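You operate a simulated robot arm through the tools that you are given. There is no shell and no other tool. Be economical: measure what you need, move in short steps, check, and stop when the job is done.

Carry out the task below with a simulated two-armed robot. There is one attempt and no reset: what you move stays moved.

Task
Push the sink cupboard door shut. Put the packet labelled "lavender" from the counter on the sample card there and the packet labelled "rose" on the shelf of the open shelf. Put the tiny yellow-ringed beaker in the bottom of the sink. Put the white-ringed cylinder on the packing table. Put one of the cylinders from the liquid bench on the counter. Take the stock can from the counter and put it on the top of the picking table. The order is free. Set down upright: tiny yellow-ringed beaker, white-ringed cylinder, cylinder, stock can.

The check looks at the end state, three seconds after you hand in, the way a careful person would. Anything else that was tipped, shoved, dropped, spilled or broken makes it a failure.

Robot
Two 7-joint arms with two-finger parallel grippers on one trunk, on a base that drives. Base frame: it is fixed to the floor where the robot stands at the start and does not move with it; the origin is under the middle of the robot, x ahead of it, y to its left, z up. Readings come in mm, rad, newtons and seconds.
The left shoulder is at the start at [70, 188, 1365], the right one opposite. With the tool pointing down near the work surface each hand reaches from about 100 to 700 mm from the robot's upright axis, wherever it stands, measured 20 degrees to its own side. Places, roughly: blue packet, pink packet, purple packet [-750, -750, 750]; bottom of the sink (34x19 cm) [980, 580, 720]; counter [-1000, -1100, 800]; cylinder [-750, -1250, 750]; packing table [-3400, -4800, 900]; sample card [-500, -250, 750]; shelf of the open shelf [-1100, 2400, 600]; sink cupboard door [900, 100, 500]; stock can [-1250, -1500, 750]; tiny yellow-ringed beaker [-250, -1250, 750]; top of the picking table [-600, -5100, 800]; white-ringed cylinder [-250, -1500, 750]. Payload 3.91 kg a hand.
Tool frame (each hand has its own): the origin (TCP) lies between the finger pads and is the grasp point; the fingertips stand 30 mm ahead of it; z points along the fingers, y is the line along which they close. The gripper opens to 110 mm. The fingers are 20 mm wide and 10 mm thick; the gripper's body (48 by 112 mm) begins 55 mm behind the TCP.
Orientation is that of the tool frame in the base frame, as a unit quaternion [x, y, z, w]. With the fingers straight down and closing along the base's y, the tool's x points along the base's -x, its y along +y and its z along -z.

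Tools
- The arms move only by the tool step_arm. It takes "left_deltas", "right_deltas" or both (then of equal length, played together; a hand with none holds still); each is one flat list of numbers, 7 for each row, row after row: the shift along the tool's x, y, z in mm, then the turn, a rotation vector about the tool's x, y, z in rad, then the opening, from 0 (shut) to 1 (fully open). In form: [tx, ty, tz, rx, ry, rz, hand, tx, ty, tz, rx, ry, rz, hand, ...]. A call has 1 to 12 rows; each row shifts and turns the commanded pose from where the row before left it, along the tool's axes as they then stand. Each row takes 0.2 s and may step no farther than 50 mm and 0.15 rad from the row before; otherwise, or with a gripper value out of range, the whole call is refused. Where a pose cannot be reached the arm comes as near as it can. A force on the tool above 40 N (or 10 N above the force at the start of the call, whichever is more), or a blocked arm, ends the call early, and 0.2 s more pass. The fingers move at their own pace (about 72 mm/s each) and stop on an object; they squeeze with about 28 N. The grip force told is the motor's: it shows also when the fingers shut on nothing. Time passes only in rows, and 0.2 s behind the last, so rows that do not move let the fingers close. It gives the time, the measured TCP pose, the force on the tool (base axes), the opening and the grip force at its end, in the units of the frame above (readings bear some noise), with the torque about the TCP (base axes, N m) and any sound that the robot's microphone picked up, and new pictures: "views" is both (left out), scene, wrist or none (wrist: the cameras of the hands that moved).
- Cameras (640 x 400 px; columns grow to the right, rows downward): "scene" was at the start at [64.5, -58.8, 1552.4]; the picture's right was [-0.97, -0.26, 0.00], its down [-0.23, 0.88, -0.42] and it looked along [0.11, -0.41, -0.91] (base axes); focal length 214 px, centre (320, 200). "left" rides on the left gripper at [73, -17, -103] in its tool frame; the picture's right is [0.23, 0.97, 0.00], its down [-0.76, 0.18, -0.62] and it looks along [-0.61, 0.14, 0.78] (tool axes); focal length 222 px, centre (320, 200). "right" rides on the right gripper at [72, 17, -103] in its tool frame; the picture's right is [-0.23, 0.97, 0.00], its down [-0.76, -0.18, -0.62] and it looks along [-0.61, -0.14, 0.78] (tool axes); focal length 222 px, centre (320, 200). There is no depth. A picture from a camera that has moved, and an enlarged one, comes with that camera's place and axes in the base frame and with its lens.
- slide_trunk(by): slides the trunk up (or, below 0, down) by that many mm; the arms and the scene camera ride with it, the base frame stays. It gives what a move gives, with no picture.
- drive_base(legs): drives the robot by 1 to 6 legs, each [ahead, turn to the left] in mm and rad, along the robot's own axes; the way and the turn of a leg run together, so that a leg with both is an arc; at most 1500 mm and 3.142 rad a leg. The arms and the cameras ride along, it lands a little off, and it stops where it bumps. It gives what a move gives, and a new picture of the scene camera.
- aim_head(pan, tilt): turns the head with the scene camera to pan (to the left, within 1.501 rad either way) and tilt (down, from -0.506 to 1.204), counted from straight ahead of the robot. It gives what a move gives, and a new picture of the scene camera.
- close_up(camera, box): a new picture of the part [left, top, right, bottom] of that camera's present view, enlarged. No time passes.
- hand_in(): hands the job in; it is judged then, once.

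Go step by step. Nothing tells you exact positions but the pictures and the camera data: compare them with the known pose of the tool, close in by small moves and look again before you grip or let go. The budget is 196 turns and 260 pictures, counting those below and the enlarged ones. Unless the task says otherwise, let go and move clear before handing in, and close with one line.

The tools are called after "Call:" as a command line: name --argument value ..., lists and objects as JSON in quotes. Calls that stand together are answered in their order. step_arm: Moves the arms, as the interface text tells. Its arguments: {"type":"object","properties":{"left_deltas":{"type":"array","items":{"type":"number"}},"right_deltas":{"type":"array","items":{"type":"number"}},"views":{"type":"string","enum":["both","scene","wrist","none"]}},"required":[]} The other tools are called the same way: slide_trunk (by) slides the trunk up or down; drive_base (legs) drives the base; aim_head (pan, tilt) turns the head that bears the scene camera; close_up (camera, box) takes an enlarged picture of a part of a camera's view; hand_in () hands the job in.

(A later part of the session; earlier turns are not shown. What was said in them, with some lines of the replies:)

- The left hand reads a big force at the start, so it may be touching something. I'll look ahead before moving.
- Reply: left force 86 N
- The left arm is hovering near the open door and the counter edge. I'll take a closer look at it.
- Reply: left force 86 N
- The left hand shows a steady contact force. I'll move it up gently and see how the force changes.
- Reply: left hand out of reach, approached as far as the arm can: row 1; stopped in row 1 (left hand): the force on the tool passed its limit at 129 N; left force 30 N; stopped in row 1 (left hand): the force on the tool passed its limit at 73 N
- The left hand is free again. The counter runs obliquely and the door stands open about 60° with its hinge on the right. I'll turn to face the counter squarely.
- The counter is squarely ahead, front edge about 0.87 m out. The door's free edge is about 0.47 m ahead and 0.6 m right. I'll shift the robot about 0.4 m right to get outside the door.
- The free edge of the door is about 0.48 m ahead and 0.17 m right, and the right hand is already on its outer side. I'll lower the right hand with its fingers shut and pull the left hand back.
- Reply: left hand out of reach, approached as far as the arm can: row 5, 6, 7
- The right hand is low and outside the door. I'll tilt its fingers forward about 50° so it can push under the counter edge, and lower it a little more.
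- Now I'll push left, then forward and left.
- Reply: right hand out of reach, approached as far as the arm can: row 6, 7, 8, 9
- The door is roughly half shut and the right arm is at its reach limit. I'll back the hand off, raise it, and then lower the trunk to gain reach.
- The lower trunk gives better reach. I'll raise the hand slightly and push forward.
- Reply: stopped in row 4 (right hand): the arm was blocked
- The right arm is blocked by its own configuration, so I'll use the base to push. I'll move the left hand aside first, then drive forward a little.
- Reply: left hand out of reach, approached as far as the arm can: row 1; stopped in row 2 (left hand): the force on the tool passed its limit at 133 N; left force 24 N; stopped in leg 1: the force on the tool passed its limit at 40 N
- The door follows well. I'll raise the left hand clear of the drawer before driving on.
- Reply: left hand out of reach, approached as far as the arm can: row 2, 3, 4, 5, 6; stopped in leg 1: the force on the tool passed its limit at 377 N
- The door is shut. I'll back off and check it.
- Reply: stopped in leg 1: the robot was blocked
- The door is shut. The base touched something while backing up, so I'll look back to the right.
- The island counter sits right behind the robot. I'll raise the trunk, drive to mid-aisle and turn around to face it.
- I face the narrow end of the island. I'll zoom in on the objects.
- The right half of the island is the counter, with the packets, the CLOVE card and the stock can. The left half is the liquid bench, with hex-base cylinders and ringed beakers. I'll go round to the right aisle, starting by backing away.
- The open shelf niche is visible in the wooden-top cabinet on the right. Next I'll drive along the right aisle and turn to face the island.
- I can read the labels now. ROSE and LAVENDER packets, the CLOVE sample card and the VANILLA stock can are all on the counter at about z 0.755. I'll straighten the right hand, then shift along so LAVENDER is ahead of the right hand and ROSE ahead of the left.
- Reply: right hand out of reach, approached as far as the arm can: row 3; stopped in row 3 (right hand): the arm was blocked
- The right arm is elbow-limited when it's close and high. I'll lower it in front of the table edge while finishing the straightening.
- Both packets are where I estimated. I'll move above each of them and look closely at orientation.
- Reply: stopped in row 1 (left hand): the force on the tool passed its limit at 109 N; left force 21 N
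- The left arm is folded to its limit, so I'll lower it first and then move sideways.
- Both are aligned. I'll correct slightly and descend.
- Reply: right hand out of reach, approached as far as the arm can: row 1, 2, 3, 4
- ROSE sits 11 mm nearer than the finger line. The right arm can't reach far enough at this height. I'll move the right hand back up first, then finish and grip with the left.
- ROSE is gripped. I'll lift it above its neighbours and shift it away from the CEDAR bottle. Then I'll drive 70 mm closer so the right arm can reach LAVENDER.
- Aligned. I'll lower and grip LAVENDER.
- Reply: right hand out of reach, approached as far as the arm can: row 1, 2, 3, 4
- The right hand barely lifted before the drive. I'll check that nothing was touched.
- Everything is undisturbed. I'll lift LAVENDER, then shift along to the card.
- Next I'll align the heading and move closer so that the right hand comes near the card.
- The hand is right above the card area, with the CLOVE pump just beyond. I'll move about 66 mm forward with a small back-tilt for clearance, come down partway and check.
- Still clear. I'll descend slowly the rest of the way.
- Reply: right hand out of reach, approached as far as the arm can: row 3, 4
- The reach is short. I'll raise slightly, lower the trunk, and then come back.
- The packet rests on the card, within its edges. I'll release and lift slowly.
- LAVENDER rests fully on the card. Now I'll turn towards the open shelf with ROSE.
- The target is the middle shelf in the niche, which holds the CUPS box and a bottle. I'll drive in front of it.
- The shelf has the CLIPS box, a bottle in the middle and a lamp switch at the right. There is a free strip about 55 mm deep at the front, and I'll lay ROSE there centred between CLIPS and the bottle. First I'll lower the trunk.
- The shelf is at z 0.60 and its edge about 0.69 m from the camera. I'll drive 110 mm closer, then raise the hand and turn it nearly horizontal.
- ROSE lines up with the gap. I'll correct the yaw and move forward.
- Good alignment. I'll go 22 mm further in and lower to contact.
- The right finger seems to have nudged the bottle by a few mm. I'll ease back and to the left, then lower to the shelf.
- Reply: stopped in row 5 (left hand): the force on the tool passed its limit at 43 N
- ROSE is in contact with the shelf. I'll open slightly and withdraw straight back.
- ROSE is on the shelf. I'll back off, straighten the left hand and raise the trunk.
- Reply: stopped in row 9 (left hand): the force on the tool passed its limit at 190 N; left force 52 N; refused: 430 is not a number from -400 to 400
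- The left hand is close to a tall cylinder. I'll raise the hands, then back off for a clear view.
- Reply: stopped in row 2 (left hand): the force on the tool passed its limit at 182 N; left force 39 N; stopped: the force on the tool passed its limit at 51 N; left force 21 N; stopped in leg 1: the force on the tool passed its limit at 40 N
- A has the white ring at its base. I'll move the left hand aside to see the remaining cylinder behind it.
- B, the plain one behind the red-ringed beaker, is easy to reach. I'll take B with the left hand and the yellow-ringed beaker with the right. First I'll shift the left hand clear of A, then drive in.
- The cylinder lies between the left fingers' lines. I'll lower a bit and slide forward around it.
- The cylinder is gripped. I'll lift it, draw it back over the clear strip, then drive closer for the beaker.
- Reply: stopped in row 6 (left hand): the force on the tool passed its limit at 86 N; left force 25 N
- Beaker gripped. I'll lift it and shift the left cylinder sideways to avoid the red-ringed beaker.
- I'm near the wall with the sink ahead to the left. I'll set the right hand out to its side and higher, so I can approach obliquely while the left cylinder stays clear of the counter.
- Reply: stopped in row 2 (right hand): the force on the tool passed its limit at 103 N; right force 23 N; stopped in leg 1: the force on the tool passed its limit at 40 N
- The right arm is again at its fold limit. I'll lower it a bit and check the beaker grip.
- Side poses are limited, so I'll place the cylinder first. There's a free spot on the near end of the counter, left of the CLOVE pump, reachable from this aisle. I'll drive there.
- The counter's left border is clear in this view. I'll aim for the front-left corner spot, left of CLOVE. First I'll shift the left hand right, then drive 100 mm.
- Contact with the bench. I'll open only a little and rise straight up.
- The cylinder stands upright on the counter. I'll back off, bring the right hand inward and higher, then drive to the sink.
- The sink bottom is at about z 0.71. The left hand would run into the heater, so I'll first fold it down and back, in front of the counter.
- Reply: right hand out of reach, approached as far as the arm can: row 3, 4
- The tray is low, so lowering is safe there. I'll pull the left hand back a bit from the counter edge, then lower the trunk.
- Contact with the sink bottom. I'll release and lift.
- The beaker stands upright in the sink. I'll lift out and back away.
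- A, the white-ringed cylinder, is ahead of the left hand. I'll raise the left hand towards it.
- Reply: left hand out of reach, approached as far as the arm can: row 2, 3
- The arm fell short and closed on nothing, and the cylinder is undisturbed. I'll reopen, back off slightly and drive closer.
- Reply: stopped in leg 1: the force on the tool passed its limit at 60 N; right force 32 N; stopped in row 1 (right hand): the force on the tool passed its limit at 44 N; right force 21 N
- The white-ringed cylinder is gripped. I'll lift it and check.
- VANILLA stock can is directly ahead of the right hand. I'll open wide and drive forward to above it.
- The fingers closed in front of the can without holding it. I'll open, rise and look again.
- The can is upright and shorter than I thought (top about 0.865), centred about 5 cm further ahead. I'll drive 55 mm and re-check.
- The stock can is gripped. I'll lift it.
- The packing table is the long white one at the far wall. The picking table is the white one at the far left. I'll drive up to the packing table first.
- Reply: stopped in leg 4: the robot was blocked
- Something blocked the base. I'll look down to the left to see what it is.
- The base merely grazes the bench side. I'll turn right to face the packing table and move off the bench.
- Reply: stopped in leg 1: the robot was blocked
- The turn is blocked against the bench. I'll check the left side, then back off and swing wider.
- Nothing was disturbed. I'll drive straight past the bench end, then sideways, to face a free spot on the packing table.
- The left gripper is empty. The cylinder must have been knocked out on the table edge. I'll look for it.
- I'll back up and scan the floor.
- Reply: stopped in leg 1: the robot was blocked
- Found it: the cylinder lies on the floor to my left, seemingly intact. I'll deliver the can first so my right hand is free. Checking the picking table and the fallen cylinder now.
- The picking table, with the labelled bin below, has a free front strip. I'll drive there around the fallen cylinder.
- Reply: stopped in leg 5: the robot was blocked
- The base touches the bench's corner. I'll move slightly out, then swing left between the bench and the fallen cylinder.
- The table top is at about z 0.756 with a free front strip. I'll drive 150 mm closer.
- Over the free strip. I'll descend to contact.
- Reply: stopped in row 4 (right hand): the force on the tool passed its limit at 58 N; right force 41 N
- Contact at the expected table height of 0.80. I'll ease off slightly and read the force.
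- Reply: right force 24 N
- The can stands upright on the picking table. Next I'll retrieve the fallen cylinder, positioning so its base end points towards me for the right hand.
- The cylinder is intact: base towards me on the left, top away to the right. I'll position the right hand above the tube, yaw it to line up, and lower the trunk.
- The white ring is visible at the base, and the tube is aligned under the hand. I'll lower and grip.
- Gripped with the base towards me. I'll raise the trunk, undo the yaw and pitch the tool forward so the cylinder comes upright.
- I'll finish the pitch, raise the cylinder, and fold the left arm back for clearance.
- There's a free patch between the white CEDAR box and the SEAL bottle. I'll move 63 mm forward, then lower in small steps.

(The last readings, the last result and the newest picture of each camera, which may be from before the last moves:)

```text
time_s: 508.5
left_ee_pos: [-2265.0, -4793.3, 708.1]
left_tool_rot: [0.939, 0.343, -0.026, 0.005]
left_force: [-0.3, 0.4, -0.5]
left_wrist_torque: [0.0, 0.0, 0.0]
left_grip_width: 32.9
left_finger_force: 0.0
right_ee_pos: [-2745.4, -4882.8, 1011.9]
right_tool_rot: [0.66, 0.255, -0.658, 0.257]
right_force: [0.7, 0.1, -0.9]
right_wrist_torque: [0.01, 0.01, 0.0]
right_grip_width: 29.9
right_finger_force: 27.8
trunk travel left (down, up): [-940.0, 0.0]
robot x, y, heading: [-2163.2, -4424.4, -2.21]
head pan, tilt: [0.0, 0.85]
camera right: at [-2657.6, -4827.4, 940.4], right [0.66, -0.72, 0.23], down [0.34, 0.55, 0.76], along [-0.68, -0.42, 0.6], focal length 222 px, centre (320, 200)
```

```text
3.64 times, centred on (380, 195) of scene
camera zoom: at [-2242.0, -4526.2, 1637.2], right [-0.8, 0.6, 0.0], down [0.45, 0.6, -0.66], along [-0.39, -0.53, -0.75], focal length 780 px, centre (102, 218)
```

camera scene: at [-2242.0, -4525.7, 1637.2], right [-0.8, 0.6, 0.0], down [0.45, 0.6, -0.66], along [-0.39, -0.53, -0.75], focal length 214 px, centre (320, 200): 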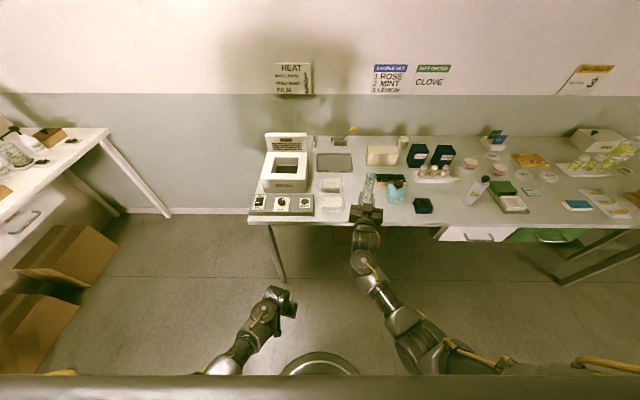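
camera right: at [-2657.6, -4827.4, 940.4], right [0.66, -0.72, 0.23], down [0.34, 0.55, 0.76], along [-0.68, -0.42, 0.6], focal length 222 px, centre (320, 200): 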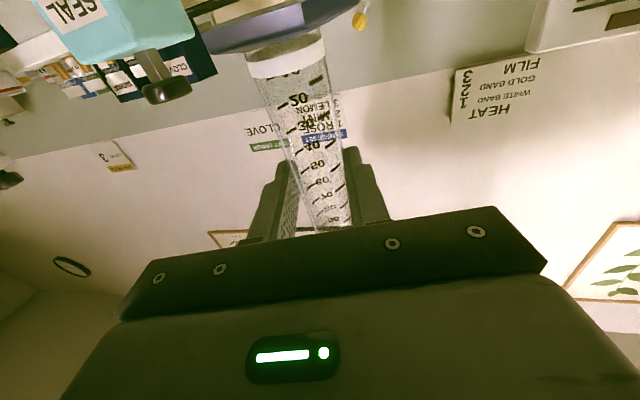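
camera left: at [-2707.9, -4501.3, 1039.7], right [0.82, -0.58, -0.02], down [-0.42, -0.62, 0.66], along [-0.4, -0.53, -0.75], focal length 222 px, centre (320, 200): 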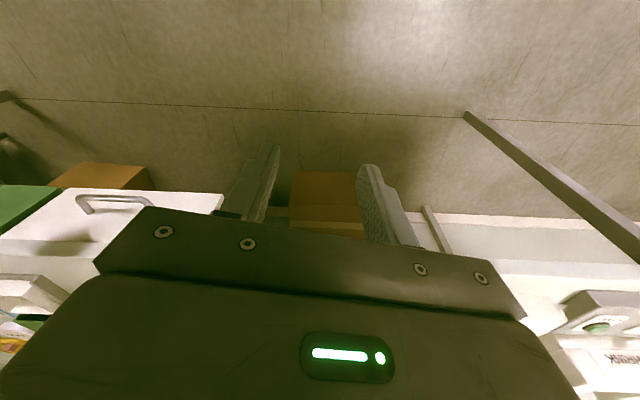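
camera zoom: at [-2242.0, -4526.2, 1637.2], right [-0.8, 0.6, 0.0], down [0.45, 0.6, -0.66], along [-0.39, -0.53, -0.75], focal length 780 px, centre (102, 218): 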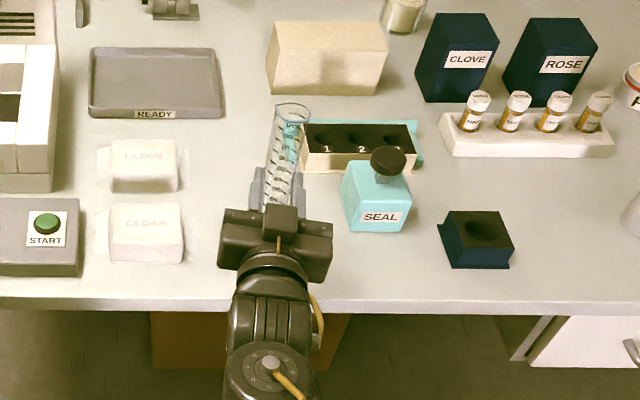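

Call:
step_arm --right_deltas '[4, 0, 0, 0, 0, 0, 0, 4, 0, 0, 0, 0, 0, 0, 4, 0, 0, 0, 0, 0, 0, 4, 0, 0, 0, 0, 0, 0, 4, 0, 0, 0, 0, 0, 0, 4, 0, 0, 0, 0, 0, 0, 4, 0, 0, 0, 0, 0, 0, 4, 0, 0, 0, 0, 0, 0]' --views "wrist"

```text
time_s: 510.3
left_ee_pos: [-2264.9, -4792.5, 708.5]
left_tool_rot: [0.939, 0.343, -0.026, 0.004]
left_force: [-0.2, -0.8, -0.1]
left_wrist_torque: [0.0, 0.0, 0.01]
left_grip_width: 33.1
left_finger_force: 0.1
right_ee_pos: [-2746.9, -4882.9, 979.7]
right_tool_rot: [0.66, 0.255, -0.657, 0.258]
right_force: [0.0, 0.0, -1.1]
right_wrist_torque: [-0.01, -0.03, 0.0]
right_grip_width: 30.0
right_finger_force: 28.2
trunk travel left (down, up): [-940.0, 0.0]
robot x, y, heading: [-2163.2, -4420.9, -2.213]
head pan, tilt: [0.0, 0.85]
camera right: at [-2658.7, -4827.4, 908.3], right [0.66, -0.72, 0.23], down [0.34, 0.55, 0.76], along [-0.67, -0.42, 0.6], focal length 222 px, centre (320, 200)
```

right: 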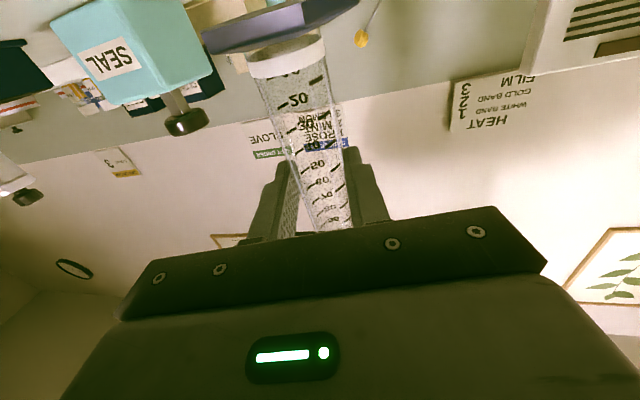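

Call:
step_arm --right_deltas '[0, 0, 15, 0, 0, 0, 0, 6, 0, 0, 0, 0, 0, 0, 4, 0, 0, 0, 0, 0, 0, 4, 0, 0, 0, 0, 0, 0, 4, 0, 0, 0, 0, 0, 0, 4, 0, 0, 0, 0, 0, 0, 4, 0, 0, 0, 0, 0, 0, 4, 0, 0, 0, 0, 0, 0, 4, 0, 0, 0, 0, 0, 0, 4, 0, 0, 0, 0, 0, 0]' --views "wrist"

```text
time_s: 512.5
left_ee_pos: [-2265.7, -4792.0, 710.4]
left_tool_rot: [0.939, 0.344, -0.027, 0.005]
left_force: [0.4, 0.9, -0.6]
left_wrist_torque: [-0.02, -0.01, -0.02]
left_grip_width: 33.2
left_finger_force: 0.0
right_ee_pos: [-2756.5, -4894.6, 943.6]
right_tool_rot: [0.659, 0.255, -0.659, 0.259]
right_force: [-1.6, -0.7, 1.6]
right_wrist_torque: [-0.15, 0.16, -0.04]
right_grip_width: 30.1
right_finger_force: 28.1
trunk travel left (down, up): [-940.0, 0.0]
robot x, y, heading: [-2165.0, -4422.3, -2.21]
head pan, tilt: [0.0, 0.85]
camera right: at [-2668.0, -4838.3, 871.9], right [0.66, -0.72, 0.23], down [0.34, 0.56, 0.76], along [-0.67, -0.42, 0.61], focal length 222 px, centre (320, 200)
```

right: 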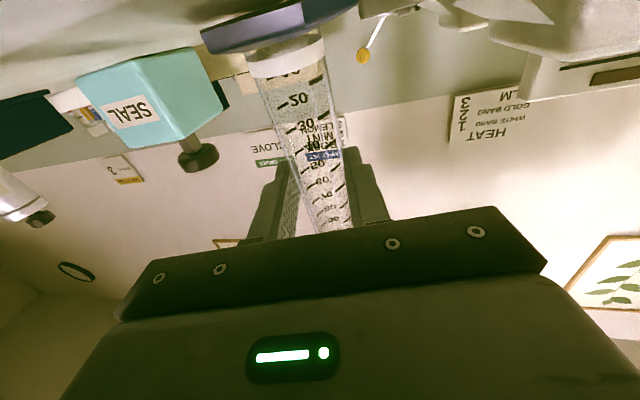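

Call:
step_arm --right_deltas '[2, 0, 0, 0, 0, 0, 0, 2, 0, 0, 0, 0, 0, 0]' --views "none"

Call:
close_up --camera "scene" --box '[300, 140, 460, 250]'

```text
time_s: 513.1
left_ee_pos: [-2263.6, -4790.8, 710.9]
left_tool_rot: [0.939, 0.343, -0.028, 0.005]
left_force: [1.0, -0.9, 0.1]
left_wrist_torque: [0.03, -0.03, 0.04]
left_grip_width: 33.2
left_finger_force: 0.0
right_ee_pos: [-2755.3, -4892.8, 942.9]
right_tool_rot: [-0.657, -0.254, 0.66, -0.26]
right_force: [0.0, 0.8, 17.5]
right_wrist_torque: [-0.36, 0.56, -0.09]
right_grip_width: 30.6
right_finger_force: 27.8
trunk travel left (down, up): [-940.0, 0.0]
robot x, y, heading: [-2166.6, -4419.7, -2.211]
head pan, tilt: [0.0, 0.85]
```

```text
3.64 times, centred on (380, 195) of scene
camera zoom: at [-2238.9, -4523.1, 1637.8], right [-0.8, 0.6, 0.0], down [0.45, 0.6, -0.66], along [-0.39, -0.53, -0.75], focal length 780 px, centre (102, 218)
```

zoom: 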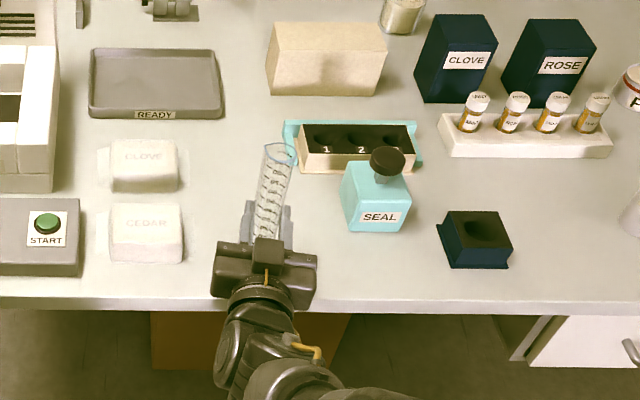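

Firm contact with the table. I'll release and withdraw straight back.

Call:
step_arm --right_deltas '[-2, 0, 0, 0, 0, 0, 0, 0, 0, 0, 0, 0, 0, 0.35, 0, 0, 0, 0, 0, 0, 0.5, 0, 0, 0, 0, 0, 0, 0.5, 0, 0, -20, 0, 0, 0, 0.5, 0, 0, -30, 0, 0, 0, 0.5, 0, 0, -30, 0, 0, 0, 0.5]' --views "wrist"

Call:
close_up --camera "scene" --box '[300, 140, 460, 250]'

```text
time_s: 514.9
left_ee_pos: [-2264.7, -4792.7, 709.6]
left_tool_rot: [0.939, 0.343, -0.028, 0.004]
left_force: [0.4, 0.1, -0.5]
left_wrist_torque: [0.02, -0.05, -0.01]
left_grip_width: 33.1
left_finger_force: 0.0
right_ee_pos: [-2724.8, -4828.8, 943.9]
right_tool_rot: [-0.65, -0.259, 0.672, -0.243]
right_force: [0.6, -0.6, -0.3]
right_wrist_torque: [-0.02, 0.02, -0.01]
right_grip_width: 55.1
right_finger_force: 0.2
trunk travel left (down, up): [-940.0, 0.0]
robot x, y, heading: [-2163.3, -4424.0, -2.21]
head pan, tilt: [0.0, 0.85]
stopped in row 7 (right hand): the arm was blocked; the commanded pose is now the measured one
camera right: at [-2638.6, -4772.8, 868.8], right [0.65, -0.73, 0.2], down [0.38, 0.54, 0.75], along [-0.66, -0.42, 0.63], focal length 222 px, centre (320, 200)
```

right: 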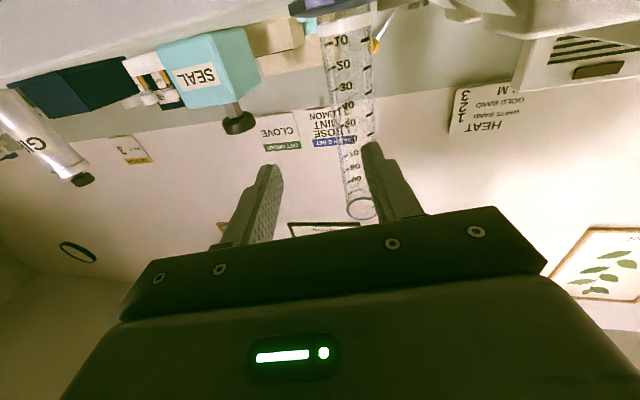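

```text
3.64 times, centred on (380, 195) of scene
camera zoom: at [-2240.6, -4525.9, 1637.3], right [-0.8, 0.6, 0.0], down [0.45, 0.6, -0.66], along [-0.39, -0.53, -0.75], focal length 780 px, centre (102, 218)
```

zoom: 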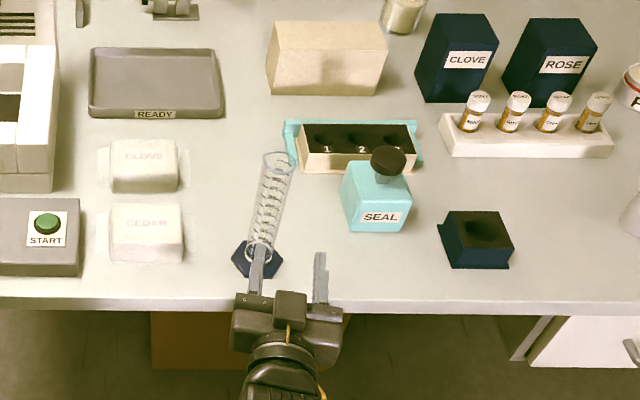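

The white-ringed cylinder stands upright, and the fingertips are already clear of it. I'll back off with the base and take a last look.

Call:
drive_base --legs '[[-300, 0]]'

Call:
close_up --camera "scene" --box '[250, 110, 470, 250]'

```text
time_s: 517.0
left_ee_pos: [-2087.3, -4550.7, 709.1]
left_tool_rot: [0.939, 0.342, -0.027, 0.004]
left_force: [0.3, 0.0, 0.0]
left_wrist_torque: [-0.03, 0.01, 0.01]
left_grip_width: 33.0
left_finger_force: 0.1
right_ee_pos: [-2547.4, -4585.7, 943.4]
right_tool_rot: [-0.65, -0.258, 0.672, -0.242]
right_force: [0.2, -0.1, 0.6]
right_wrist_torque: [0.01, -0.01, 0.02]
right_grip_width: 55.0
right_finger_force: 0.0
trunk travel left (down, up): [-940.0, 0.0]
robot x, y, heading: [-1986.1, -4182.4, -2.213]
head pan, tilt: [0.0, 0.85]
camera scene: at [-2063.2, -4285.3, 1637.1], right [-0.8, 0.6, 0.0], down [0.45, 0.6, -0.66], along [-0.39, -0.53, -0.75], focal length 214 px, centre (320, 200)
```

scene: 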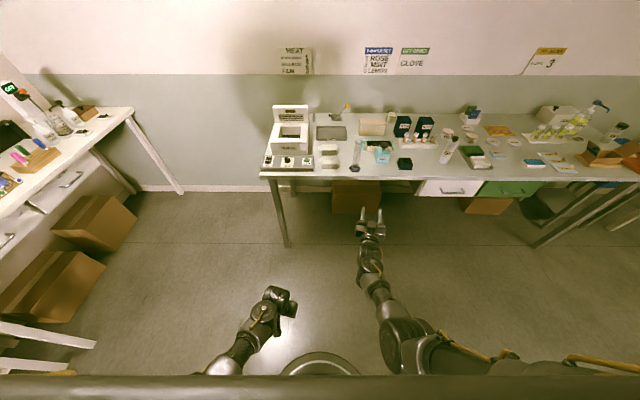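

```text
2.86 times, centred on (360, 180) of scene
camera zoom: at [-2063.2, -4285.3, 1637.1], right [-0.8, 0.6, 0.0], down [0.45, 0.6, -0.66], along [-0.39, -0.53, -0.75], focal length 613 px, centre (206, 257)
```

zoom: 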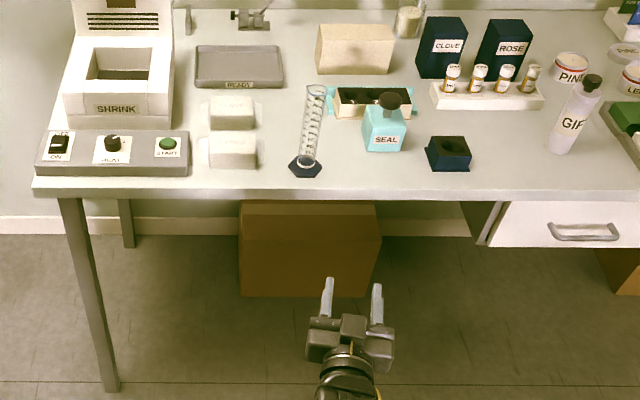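

Everything is in place: the white-ringed cylinder stands upright on the packing table and both hands are empty and clear. Handing in now.

Call:
hand_in

```text
The job is handed in.
```

All the tasks are done and I've handed the job in, but two things could count against it: I dropped the white-ringed cylinder on the way to the packing table (it looked unbroken), and I nudged the SOY WAX bottle on the open shelf about 5 mm.
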